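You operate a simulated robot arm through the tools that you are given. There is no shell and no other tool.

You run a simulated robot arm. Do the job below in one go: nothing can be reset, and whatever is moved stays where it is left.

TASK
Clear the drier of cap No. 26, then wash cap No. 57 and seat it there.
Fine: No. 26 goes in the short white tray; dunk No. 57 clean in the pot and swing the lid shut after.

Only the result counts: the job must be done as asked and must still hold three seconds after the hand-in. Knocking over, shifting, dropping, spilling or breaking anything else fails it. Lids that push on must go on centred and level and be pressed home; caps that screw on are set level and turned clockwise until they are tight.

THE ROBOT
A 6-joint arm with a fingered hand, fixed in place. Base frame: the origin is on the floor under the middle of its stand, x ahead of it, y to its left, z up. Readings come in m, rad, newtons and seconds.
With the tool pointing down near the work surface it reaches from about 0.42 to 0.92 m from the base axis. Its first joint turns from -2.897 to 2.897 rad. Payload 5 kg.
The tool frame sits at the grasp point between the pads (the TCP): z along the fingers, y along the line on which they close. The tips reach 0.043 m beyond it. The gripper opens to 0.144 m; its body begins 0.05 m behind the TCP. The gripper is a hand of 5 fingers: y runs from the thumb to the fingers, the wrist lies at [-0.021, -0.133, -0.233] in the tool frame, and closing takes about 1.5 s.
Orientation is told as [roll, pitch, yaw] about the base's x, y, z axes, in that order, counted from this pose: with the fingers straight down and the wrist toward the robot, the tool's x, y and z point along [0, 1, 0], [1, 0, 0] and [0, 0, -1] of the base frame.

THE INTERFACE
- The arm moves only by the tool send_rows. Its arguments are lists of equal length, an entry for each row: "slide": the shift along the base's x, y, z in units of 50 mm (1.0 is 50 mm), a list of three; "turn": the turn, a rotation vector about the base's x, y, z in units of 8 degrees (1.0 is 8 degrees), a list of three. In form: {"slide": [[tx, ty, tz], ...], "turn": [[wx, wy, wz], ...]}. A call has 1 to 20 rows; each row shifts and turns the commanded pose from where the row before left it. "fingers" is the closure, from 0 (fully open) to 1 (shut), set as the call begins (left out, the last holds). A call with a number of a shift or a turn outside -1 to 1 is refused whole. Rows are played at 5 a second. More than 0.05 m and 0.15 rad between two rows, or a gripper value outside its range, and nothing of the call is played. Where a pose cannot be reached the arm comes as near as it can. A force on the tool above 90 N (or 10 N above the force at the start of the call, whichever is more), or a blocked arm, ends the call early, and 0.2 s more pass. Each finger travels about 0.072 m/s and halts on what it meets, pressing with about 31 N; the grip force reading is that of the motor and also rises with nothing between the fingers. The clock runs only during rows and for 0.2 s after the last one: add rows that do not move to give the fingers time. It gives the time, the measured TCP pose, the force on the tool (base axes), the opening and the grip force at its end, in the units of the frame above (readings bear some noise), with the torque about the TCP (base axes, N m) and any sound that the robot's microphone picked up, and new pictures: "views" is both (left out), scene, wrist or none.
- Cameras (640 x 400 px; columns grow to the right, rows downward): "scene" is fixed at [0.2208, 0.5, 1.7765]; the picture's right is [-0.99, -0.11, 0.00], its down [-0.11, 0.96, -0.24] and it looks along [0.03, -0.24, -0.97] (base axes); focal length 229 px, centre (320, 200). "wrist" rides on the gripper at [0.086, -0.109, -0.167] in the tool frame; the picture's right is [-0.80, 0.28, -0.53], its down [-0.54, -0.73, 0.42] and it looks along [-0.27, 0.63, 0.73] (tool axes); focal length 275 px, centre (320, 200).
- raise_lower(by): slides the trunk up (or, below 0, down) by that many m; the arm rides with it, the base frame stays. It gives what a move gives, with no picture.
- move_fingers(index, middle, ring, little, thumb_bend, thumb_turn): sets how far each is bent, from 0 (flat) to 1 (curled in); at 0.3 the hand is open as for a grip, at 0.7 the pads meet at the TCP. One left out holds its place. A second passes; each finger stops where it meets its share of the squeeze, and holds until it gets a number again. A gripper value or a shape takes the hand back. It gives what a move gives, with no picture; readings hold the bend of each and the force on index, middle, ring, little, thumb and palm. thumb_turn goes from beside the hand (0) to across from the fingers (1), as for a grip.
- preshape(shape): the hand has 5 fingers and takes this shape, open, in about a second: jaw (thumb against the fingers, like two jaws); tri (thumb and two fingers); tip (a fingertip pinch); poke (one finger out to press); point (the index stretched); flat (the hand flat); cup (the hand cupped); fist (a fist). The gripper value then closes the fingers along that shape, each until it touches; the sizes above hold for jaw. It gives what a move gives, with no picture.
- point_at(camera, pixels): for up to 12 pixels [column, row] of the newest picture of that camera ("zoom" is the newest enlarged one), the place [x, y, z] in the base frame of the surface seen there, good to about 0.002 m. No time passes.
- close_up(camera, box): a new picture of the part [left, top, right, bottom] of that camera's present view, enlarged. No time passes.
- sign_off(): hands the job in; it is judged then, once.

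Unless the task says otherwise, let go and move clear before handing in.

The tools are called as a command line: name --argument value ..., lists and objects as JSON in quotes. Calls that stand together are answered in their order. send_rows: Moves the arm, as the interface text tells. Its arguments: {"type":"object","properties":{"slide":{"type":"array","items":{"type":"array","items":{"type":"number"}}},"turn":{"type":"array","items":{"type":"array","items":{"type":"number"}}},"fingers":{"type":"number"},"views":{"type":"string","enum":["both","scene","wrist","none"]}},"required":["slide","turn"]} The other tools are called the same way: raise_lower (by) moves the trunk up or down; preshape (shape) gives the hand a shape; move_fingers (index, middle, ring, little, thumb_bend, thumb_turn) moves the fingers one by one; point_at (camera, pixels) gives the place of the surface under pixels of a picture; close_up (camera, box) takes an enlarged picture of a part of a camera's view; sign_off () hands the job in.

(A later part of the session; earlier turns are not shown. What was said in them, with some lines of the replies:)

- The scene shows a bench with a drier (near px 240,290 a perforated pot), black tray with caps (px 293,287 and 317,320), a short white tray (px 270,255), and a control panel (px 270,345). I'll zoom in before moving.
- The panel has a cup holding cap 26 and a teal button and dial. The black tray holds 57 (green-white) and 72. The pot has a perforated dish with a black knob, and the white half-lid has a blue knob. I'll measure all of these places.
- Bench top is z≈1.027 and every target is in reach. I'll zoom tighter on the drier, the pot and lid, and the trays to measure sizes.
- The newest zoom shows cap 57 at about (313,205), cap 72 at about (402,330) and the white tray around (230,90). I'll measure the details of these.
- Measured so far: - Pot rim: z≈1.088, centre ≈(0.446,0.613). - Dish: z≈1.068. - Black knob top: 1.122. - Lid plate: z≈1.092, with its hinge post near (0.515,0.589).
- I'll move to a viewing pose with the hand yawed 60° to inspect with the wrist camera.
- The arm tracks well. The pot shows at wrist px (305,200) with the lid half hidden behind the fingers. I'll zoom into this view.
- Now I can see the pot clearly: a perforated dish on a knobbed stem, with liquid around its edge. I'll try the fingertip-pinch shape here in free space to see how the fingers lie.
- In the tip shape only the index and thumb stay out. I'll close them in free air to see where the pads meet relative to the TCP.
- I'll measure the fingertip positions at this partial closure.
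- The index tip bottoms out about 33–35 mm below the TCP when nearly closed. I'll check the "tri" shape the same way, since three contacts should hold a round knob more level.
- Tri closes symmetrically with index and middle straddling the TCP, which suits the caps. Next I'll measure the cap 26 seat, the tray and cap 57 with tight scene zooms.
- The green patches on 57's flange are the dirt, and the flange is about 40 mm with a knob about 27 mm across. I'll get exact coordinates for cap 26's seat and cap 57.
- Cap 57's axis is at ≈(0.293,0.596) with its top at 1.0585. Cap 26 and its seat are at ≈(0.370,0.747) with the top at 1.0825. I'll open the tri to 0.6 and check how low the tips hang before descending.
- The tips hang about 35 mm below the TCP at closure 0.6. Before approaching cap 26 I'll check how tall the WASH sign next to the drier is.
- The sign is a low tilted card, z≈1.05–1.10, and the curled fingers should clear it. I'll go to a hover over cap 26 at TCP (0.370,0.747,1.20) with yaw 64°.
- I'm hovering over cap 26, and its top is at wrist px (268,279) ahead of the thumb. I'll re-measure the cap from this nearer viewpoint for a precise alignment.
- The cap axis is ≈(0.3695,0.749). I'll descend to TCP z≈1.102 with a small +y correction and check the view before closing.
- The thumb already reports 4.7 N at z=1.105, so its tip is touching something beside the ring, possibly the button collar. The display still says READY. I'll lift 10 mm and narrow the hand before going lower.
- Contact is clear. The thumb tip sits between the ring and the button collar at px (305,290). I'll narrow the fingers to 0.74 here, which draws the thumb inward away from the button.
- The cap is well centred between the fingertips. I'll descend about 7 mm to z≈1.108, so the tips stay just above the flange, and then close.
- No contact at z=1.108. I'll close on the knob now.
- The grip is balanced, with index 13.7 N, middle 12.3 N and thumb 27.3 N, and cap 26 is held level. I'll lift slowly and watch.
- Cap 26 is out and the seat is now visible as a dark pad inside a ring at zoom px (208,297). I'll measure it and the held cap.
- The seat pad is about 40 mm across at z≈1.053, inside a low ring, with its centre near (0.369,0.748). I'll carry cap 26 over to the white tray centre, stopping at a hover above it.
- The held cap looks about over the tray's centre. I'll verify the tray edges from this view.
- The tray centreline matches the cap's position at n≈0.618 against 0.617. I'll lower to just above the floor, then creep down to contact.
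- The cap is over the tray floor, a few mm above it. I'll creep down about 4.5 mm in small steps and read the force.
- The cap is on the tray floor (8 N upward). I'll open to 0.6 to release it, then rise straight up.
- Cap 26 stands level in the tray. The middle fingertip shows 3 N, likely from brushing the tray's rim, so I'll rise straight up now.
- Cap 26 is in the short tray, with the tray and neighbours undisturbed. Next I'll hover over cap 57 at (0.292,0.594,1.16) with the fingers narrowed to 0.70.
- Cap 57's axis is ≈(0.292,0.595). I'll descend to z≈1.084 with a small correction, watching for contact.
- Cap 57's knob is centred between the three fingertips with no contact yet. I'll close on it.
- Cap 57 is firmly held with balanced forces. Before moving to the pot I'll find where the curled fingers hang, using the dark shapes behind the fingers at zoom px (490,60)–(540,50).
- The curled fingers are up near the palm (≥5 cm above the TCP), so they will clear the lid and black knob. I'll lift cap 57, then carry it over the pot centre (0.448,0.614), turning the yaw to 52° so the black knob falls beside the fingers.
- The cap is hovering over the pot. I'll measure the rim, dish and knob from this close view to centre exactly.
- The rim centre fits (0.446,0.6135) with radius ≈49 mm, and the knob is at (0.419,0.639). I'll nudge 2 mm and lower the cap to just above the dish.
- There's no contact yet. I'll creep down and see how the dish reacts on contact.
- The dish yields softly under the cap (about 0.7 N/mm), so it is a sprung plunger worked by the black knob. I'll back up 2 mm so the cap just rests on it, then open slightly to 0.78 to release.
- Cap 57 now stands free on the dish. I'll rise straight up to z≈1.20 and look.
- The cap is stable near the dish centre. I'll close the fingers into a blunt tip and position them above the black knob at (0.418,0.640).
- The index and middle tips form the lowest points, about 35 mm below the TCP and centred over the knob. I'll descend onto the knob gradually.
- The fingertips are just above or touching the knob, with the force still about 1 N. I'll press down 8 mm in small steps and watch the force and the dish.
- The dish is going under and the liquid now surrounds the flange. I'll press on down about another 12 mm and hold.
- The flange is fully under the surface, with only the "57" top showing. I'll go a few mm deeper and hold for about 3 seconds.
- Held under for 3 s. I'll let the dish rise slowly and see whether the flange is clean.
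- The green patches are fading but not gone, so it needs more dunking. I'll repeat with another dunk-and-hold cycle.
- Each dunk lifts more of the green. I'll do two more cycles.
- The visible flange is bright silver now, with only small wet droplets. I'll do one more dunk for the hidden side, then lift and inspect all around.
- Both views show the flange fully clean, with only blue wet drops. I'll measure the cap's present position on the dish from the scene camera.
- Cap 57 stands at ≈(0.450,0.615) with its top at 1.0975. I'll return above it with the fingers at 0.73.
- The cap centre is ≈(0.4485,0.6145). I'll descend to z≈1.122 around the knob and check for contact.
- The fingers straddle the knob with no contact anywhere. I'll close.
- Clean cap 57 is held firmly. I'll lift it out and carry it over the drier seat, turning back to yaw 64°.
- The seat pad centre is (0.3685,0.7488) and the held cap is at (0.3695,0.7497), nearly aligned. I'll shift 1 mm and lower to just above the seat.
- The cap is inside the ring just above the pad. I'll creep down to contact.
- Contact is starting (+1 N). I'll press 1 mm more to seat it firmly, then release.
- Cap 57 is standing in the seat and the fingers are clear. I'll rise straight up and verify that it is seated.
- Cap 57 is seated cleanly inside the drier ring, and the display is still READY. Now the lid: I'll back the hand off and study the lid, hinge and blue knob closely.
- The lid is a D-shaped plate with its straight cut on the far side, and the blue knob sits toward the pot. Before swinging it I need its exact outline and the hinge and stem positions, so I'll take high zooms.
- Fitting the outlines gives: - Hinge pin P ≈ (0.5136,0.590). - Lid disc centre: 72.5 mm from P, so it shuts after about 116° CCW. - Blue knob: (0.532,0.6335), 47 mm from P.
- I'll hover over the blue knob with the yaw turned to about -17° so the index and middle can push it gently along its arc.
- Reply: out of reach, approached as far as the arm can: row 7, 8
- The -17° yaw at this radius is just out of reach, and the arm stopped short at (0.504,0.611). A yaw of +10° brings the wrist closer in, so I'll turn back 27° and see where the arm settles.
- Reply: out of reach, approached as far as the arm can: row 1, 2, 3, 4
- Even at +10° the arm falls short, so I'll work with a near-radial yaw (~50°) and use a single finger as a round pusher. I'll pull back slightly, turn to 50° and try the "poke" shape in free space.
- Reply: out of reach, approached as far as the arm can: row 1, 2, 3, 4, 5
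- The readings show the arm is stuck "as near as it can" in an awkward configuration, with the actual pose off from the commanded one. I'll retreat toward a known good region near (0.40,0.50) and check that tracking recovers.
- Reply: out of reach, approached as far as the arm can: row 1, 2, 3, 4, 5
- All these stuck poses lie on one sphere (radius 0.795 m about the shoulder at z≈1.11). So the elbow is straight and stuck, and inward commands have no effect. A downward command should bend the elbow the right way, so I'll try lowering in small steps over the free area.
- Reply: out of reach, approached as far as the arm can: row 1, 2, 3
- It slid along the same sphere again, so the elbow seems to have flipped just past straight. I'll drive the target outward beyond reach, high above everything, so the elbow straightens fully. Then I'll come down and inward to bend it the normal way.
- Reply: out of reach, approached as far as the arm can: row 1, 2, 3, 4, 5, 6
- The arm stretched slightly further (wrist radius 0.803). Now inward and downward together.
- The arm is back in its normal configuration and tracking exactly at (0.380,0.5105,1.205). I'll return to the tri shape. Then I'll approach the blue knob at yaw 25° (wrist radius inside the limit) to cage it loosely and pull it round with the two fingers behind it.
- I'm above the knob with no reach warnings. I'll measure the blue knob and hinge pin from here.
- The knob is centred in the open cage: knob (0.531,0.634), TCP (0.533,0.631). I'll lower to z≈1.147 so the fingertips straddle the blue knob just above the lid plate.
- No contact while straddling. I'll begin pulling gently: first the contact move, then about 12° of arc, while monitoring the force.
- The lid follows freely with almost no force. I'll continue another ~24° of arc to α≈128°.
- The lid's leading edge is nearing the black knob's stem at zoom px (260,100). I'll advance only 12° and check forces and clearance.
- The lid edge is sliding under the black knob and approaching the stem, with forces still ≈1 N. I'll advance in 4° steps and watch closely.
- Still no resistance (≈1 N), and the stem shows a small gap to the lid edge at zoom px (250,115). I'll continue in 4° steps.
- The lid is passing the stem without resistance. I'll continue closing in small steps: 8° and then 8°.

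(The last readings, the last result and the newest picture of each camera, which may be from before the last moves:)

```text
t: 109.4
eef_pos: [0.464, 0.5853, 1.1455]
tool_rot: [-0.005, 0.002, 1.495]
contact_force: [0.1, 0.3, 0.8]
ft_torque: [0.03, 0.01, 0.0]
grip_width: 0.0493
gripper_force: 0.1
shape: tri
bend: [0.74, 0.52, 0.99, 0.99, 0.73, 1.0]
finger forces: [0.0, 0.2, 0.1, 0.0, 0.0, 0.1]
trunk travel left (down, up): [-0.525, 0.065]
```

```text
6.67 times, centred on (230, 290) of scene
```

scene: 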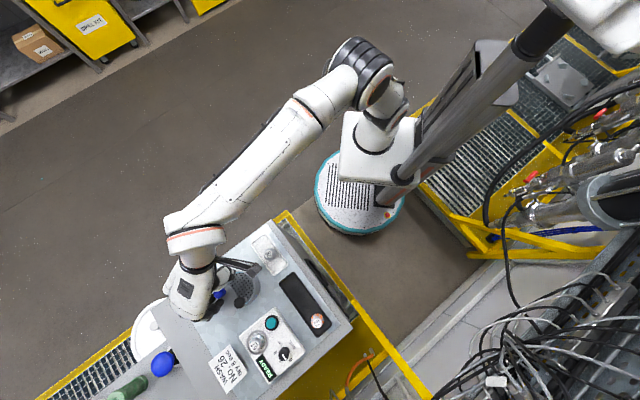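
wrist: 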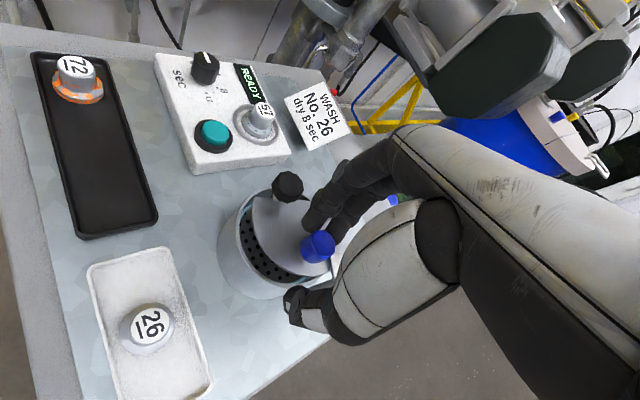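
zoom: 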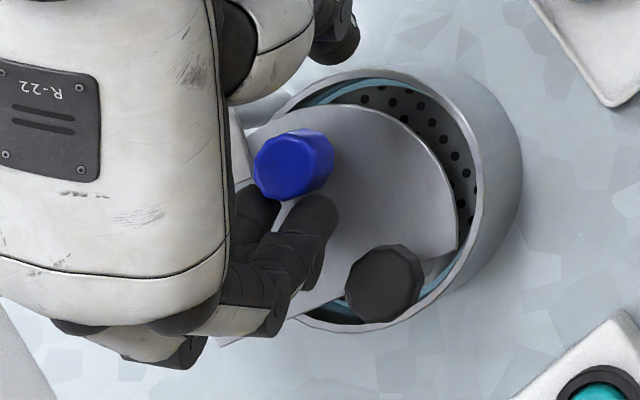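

The lid is about 15° from shut. I'll continue gently 8° more.

send_rows --slide '[[0.003, -0.067, 0], [0.006, -0.067, 0], [0, 0, 0]]' --turn '[[0, 0, 0.29], [0, 0, 0.29], [0, 0, 0]]' --views "wrist"

close_up --camera "wrist" --box '[200, 180, 360, 340]'

close_up --camera "scene" --box '[190, 260, 270, 320]'

```text
t: 110.2
eef_pos: [0.4638, 0.5789, 1.1446]
tool_rot: [-0.006, 0.002, 1.578]
contact_force: [0.3, 0.2, -0.3]
ft_torque: [0.01, 0.0, 0.04]
grip_width: 0.0493
gripper_force: 0.1
shape: tri
bend: [0.74, 0.52, 0.99, 0.99, 0.73, 1.0]
finger forces: [0.0, 0.2, 0.0, 0.1, 0.0, 0.0]
trunk travel left (down, up): [-0.525, 0.065]
```

wrist: 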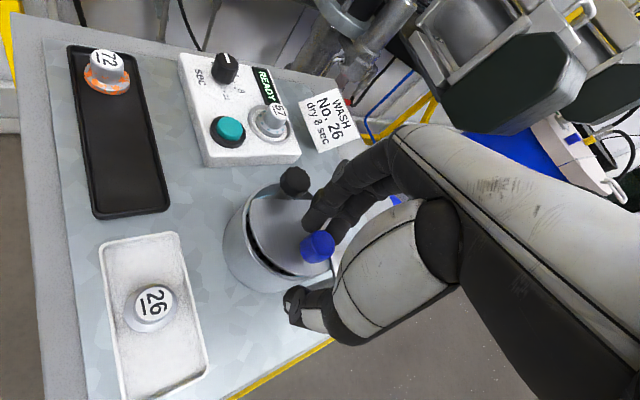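

```text
2.50 times, centred on (280, 260) of wrist
```

zoom: 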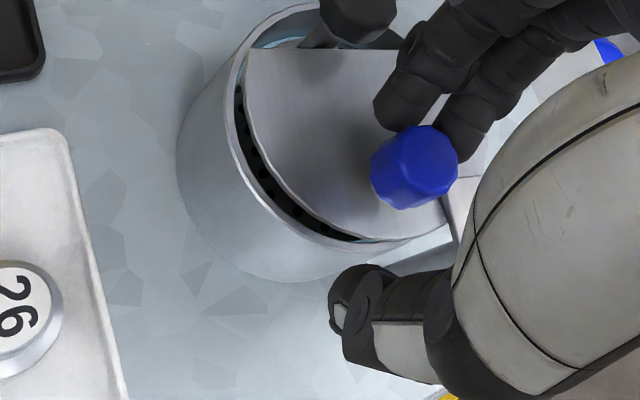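

```text
6.67 times, centred on (230, 290) of scene
```

zoom: 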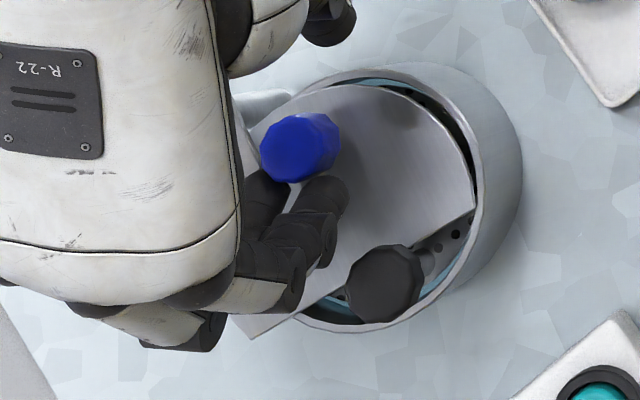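

About 8° remain. I'll do two more small steps, then check for the stop.

send_rows --slide '[[0.005, -0.067, 0], [0, 0, 0]]' --turn '[[0, 0, 0.2], [0, 0, 0]]' --views "none"

send_rows --slide '[[0.006, -0.06, 0], [0, 0, 0]]' --turn '[[0, 0, 0.2], [0, 0, 0]]' --views "wrist"

close_up --camera "wrist" --box '[200, 180, 360, 340]'

close_up --camera "scene" --box '[190, 260, 270, 320]'

```text
t: 110.8
eef_pos: [0.4641, 0.5748, 1.1449]
tool_rot: [-0.006, 0.002, 1.606]
contact_force: [0.0, 0.8, 0.7]
ft_torque: [0.05, 0.0, -0.02]
grip_width: 0.0493
gripper_force: 0.1
shape: tri
bend: [0.74, 0.52, 0.99, 0.99, 0.73, 1.0]
finger forces: [0.0, 0.1, 0.0, 0.0, 0.0, 0.0]
trunk travel left (down, up): [-0.525, 0.065]
```

```text
t: 111.4
eef_pos: [0.4664, 0.572, 1.1464]
tool_rot: [-0.005, 0.003, 1.634]
contact_force: [0.4, -0.1, 0.3]
ft_torque: [0.01, -0.02, -0.01]
grip_width: 0.0493
gripper_force: 0.1
shape: tri
bend: [0.74, 0.52, 0.99, 0.99, 0.73, 1.0]
finger forces: [0.0, 0.0, 0.0, 0.0, 0.0, 0.1]
trunk travel left (down, up): [-0.525, 0.065]
```

wrist: 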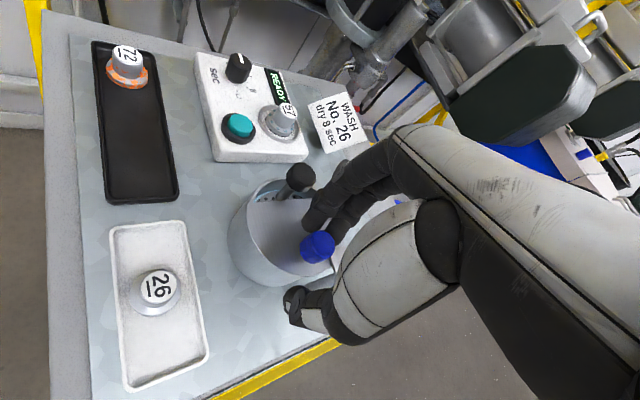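

```text
2.50 times, centred on (280, 260) of wrist
```

zoom: 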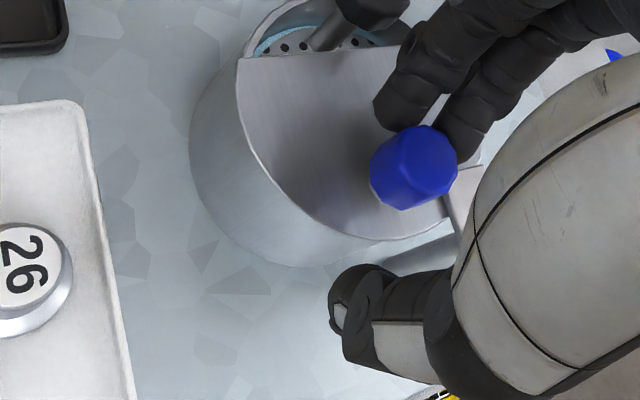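

```text
6.67 times, centred on (230, 290) of scene
```

zoom: 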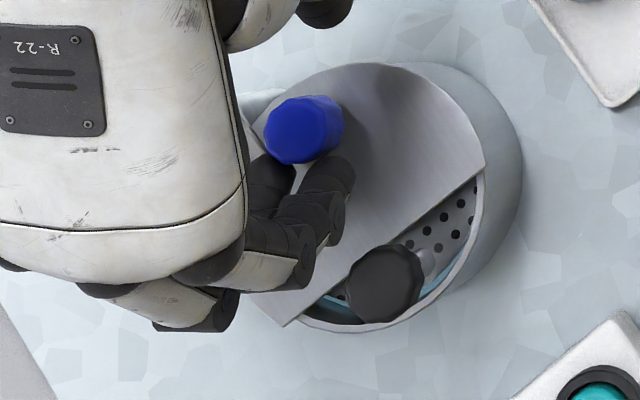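

The lid now appears centred on the pot: fitted lid centre (0.4475,0.615) against pot (0.447,0.614). I'll nudge 1 mm more to feel whether it's against its stop.

send_rows --slide '[[0.002, -0.02, 0], [0, 0, 0], [0, 0, 0]]' --turn '[[0, 0, 0], [0, 0, 0], [0, 0, 0]]' --views "none"

close_up --camera "scene" --box '[190, 260, 270, 320]'

```text
t: 112.2
eef_pos: [0.4649, 0.5711, 1.1455]
tool_rot: [-0.004, 0.001, 1.633]
contact_force: [0.3, 0.2, 0.9]
ft_torque: [-0.01, -0.01, 0.01]
grip_width: 0.0496
gripper_force: 0.1
shape: tri
bend: [0.74, 0.52, 0.99, 0.99, 0.73, 1.0]
finger forces: [0.0, 0.2, 0.1, 0.0, 0.0, 0.1]
trunk travel left (down, up): [-0.525, 0.065]
```

```text
6.67 times, centred on (230, 290) of scene
```

zoom: 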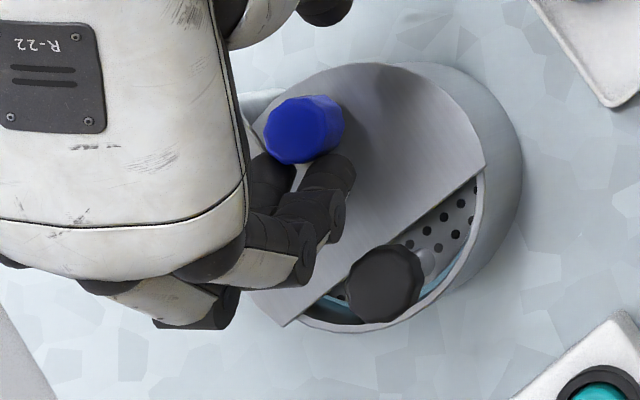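

The lid picture is unchanged with a tiny finger force. I'll nudge once more by 1.5 mm to confirm the stop.

send_rows --slide '[[0.002, -0.03, 0], [0, 0, 0], [0, 0, 0]]' --turn '[[0, 0, 0], [0, 0, 0], [0, 0, 0]]' --views "none"

close_up --camera "scene" --box '[190, 260, 270, 320]'

```text
t: 113.0
eef_pos: [0.4652, 0.5688, 1.1453]
tool_rot: [-0.003, 0.001, 1.632]
contact_force: [-0.7, 1.7, -0.1]
ft_torque: [0.04, -0.01, 0.01]
grip_width: 0.0496
gripper_force: 0.1
shape: tri
bend: [0.74, 0.51, 0.99, 0.99, 0.73, 1.0]
finger forces: [0.5, 1.0, 0.1, 0.0, 0.0, 0.0]
trunk travel left (down, up): [-0.525, 0.065]
```

```text
6.67 times, centred on (230, 290) of scene
```

zoom: 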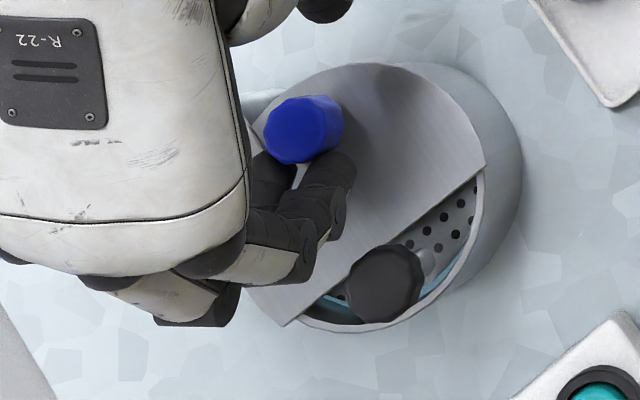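

Force rises to 1.7 N and the lid doesn't move, so it is against its stop and shut. I'll back the fingers off 5 mm and rise straight up.

send_rows --slide '[[0, 0.05, 0], [0, 0.06, 0], [0, 0, 0.2], [0, 0, 0.4], [0, 0, 0.6], [0, 0, 0.4], [0, 0, 0]]' --turn '[[0, 0, 0], [0, 0, 0], [0, 0, 0], [0, 0, 0], [0, 0, 0], [0, 0, 0], [0, 0, 0]]' --views "wrist"

close_up --camera "wrist" --box '[180, 160, 380, 320]'

```text
t: 114.6
eef_pos: [0.4649, 0.5751, 1.2244]
tool_rot: [-0.004, 0.001, 1.633]
contact_force: [0.7, -0.3, 0.0]
ft_torque: [-0.01, -0.02, 0.0]
grip_width: 0.0493
gripper_force: 0.0
shape: tri
bend: [0.74, 0.52, 0.99, 0.99, 0.73, 1.0]
finger forces: [0.1, 0.1, 0.0, 0.1, 0.0, 0.1]
trunk travel left (down, up): [-0.525, 0.065]
```

wrist: 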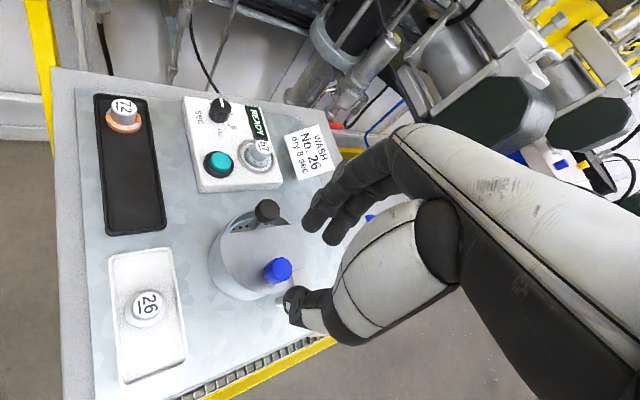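

```text
2.50 times, centred on (280, 240) of wrist
```

zoom: 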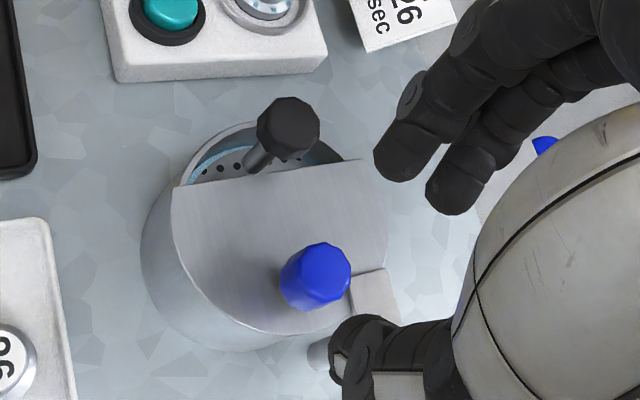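

The lid is shut over the pot with the knob standing in its cut-out. I'll retreat clear and do a full check of the scene.

send_rows --slide '[[0, 0, 0.5], [-0.46, -0.39, 0.25], [-0.46, -0.39, 0.25], [-0.46, -0.39, 0.25], [-0.46, -0.39, 0.25], [-0.46, -0.39, 0.2], [-0.46, -0.39, 0.2], [-0.46, -0.39, 0], [-0.46, -0.39, 0], [0, 0, 0]]' --turn '[[0, 0, 0], [0, 0, -0.52], [0, 0, -0.52], [0, 0, -0.52], [0, 0, -0.52], [0, 0, -0.52], [0, 0, -0.52], [0, 0, -0.52], [0, 0, -0.52], [0, 0, 0]]' --views "both"

close_up --camera "scene" --box '[190, 240, 350, 390]'

close_up --camera "scene" --box '[240, 325, 280, 355]'

close_up --camera "wrist" --box '[120, 60, 360, 260]'

```text
t: 116.8
eef_pos: [0.2815, 0.4182, 1.3202]
tool_rot: [-0.005, 0.002, 1.052]
contact_force: [-0.6, -0.2, 0.8]
ft_torque: [0.01, 0.03, -0.01]
grip_width: 0.0491
gripper_force: 0.1
shape: tri
bend: [0.74, 0.52, 0.99, 0.99, 0.73, 1.0]
finger forces: [0.0, 0.0, 0.0, 0.0, 0.1, 0.0]
trunk travel left (down, up): [-0.525, 0.065]
```

scene: 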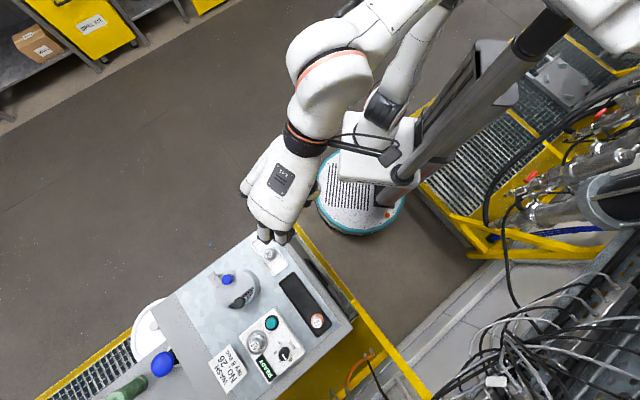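
wrist: 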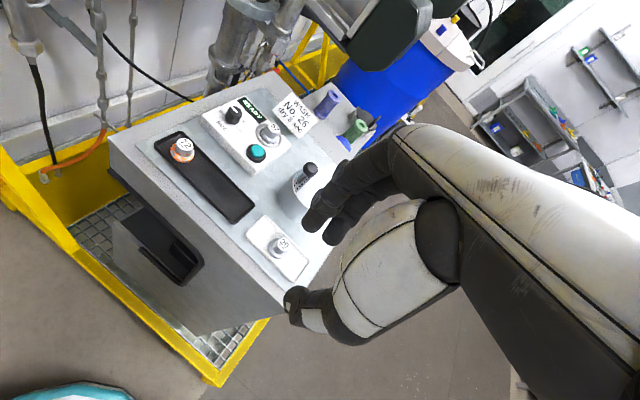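

```text
2.67 times, centred on (270, 315) of scene
```

zoom: 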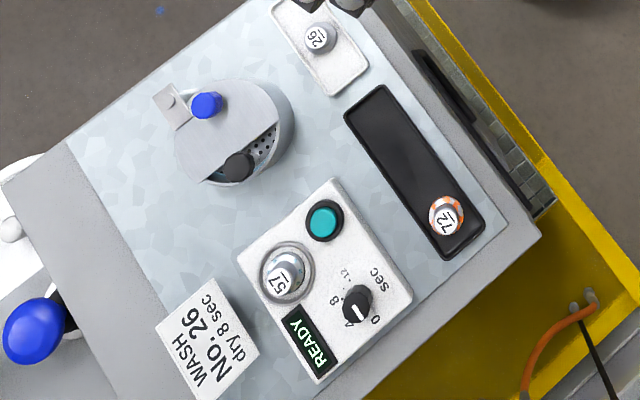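

```text
13.33 times, centred on (260, 340) of scene
```

zoom: 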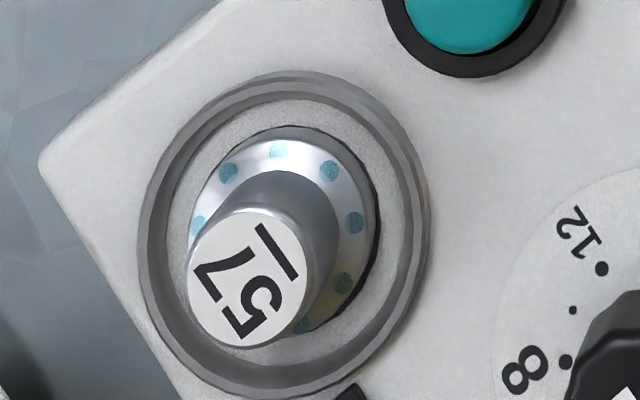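

```text
2.00 times, centred on (240, 160) of wrist
```

zoom: 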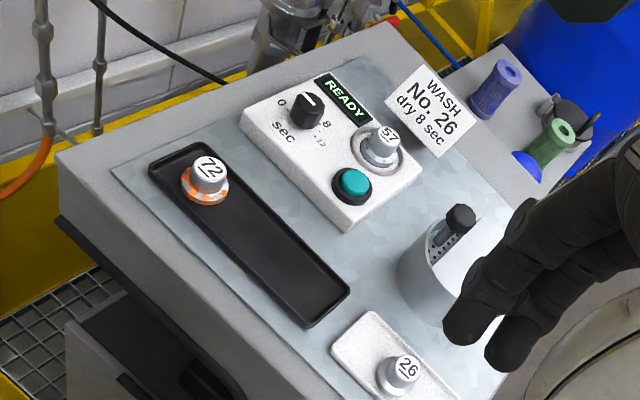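

Everything looks right: 57 is seated, 26 is in the short tray, 72 is untouched, the lid is shut and the display reads READY. I'll repeat the earlier tray zoom to check the tray hasn't shifted, and take a last look at the lid.

close_up --camera "scene" --box '[238, 230, 302, 270]'

close_up --camera "scene" --box '[200, 255, 270, 320]'

close_up --camera "wrist" --box '[240, 110, 300, 160]'

```text
10.00 times, centred on (270, 250) of scene
```

zoom: 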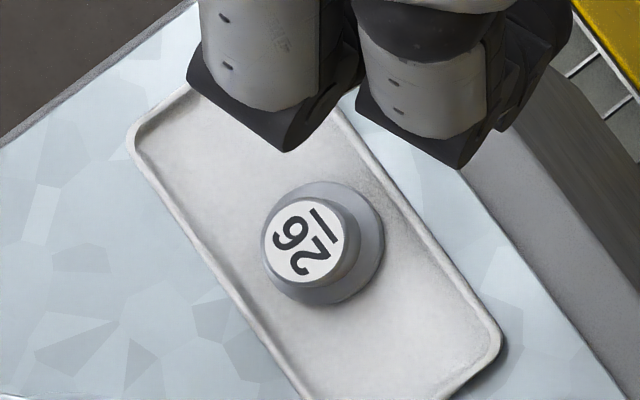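

```text
6.15 times, centred on (235, 288) of scene
```

zoom: 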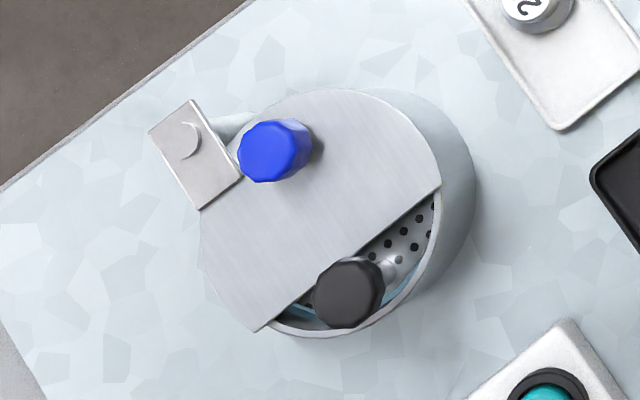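

```text
8.00 times, centred on (270, 135) of wrist
```

zoom: 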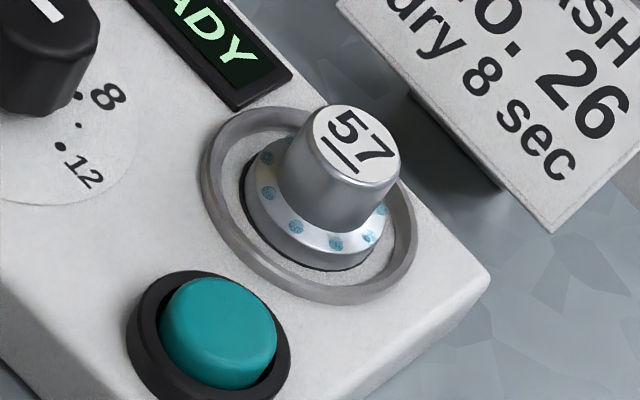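

All checks agree:
- Cap 26 is in the short white tray, and the tray has not moved.
- Cap 57 is clean and seated level in the drier ring.
- The pot lid is shut against its stop.
- Cap 72, the button, the dial and the sign are untouched, and the hand is clear.

The WASH No. 26 sign disagrees with the job as given, so I followed the job. Handing in.

sign_off

```text
The job is handed in.
```

The job is handed in; the result hasn't come back, but the last pictures showed everything in place.

- **Cap No. 26:** it is out of the drier and standing in the short white tray. The tray is where it was at the start.
- **Cap No. 57:** I dunked it five times in the pot until no green showed on the parts of the flange I could see. The side facing away from the cameras was not checked after washing. It now sits in the drier ring where No. 26 was, with only wet drops on it.
- **Pot lid:** it is swung shut against its stop, with the black knob standing in the lid's cut-out.
- **Everything else:** cap No. 72 and the dial look as they did at the start. The drier was not run, and its display still reads READY.

On the first approach to cap No. 26 the thumb pressed lightly on something beside the drier ring, possibly the rim around the teal button. I lifted off at once and nothing changed.

The sign on the bench says "WASH No. 26, dry 8 sec", which disagrees with the job. I followed the job and did not dry anything.
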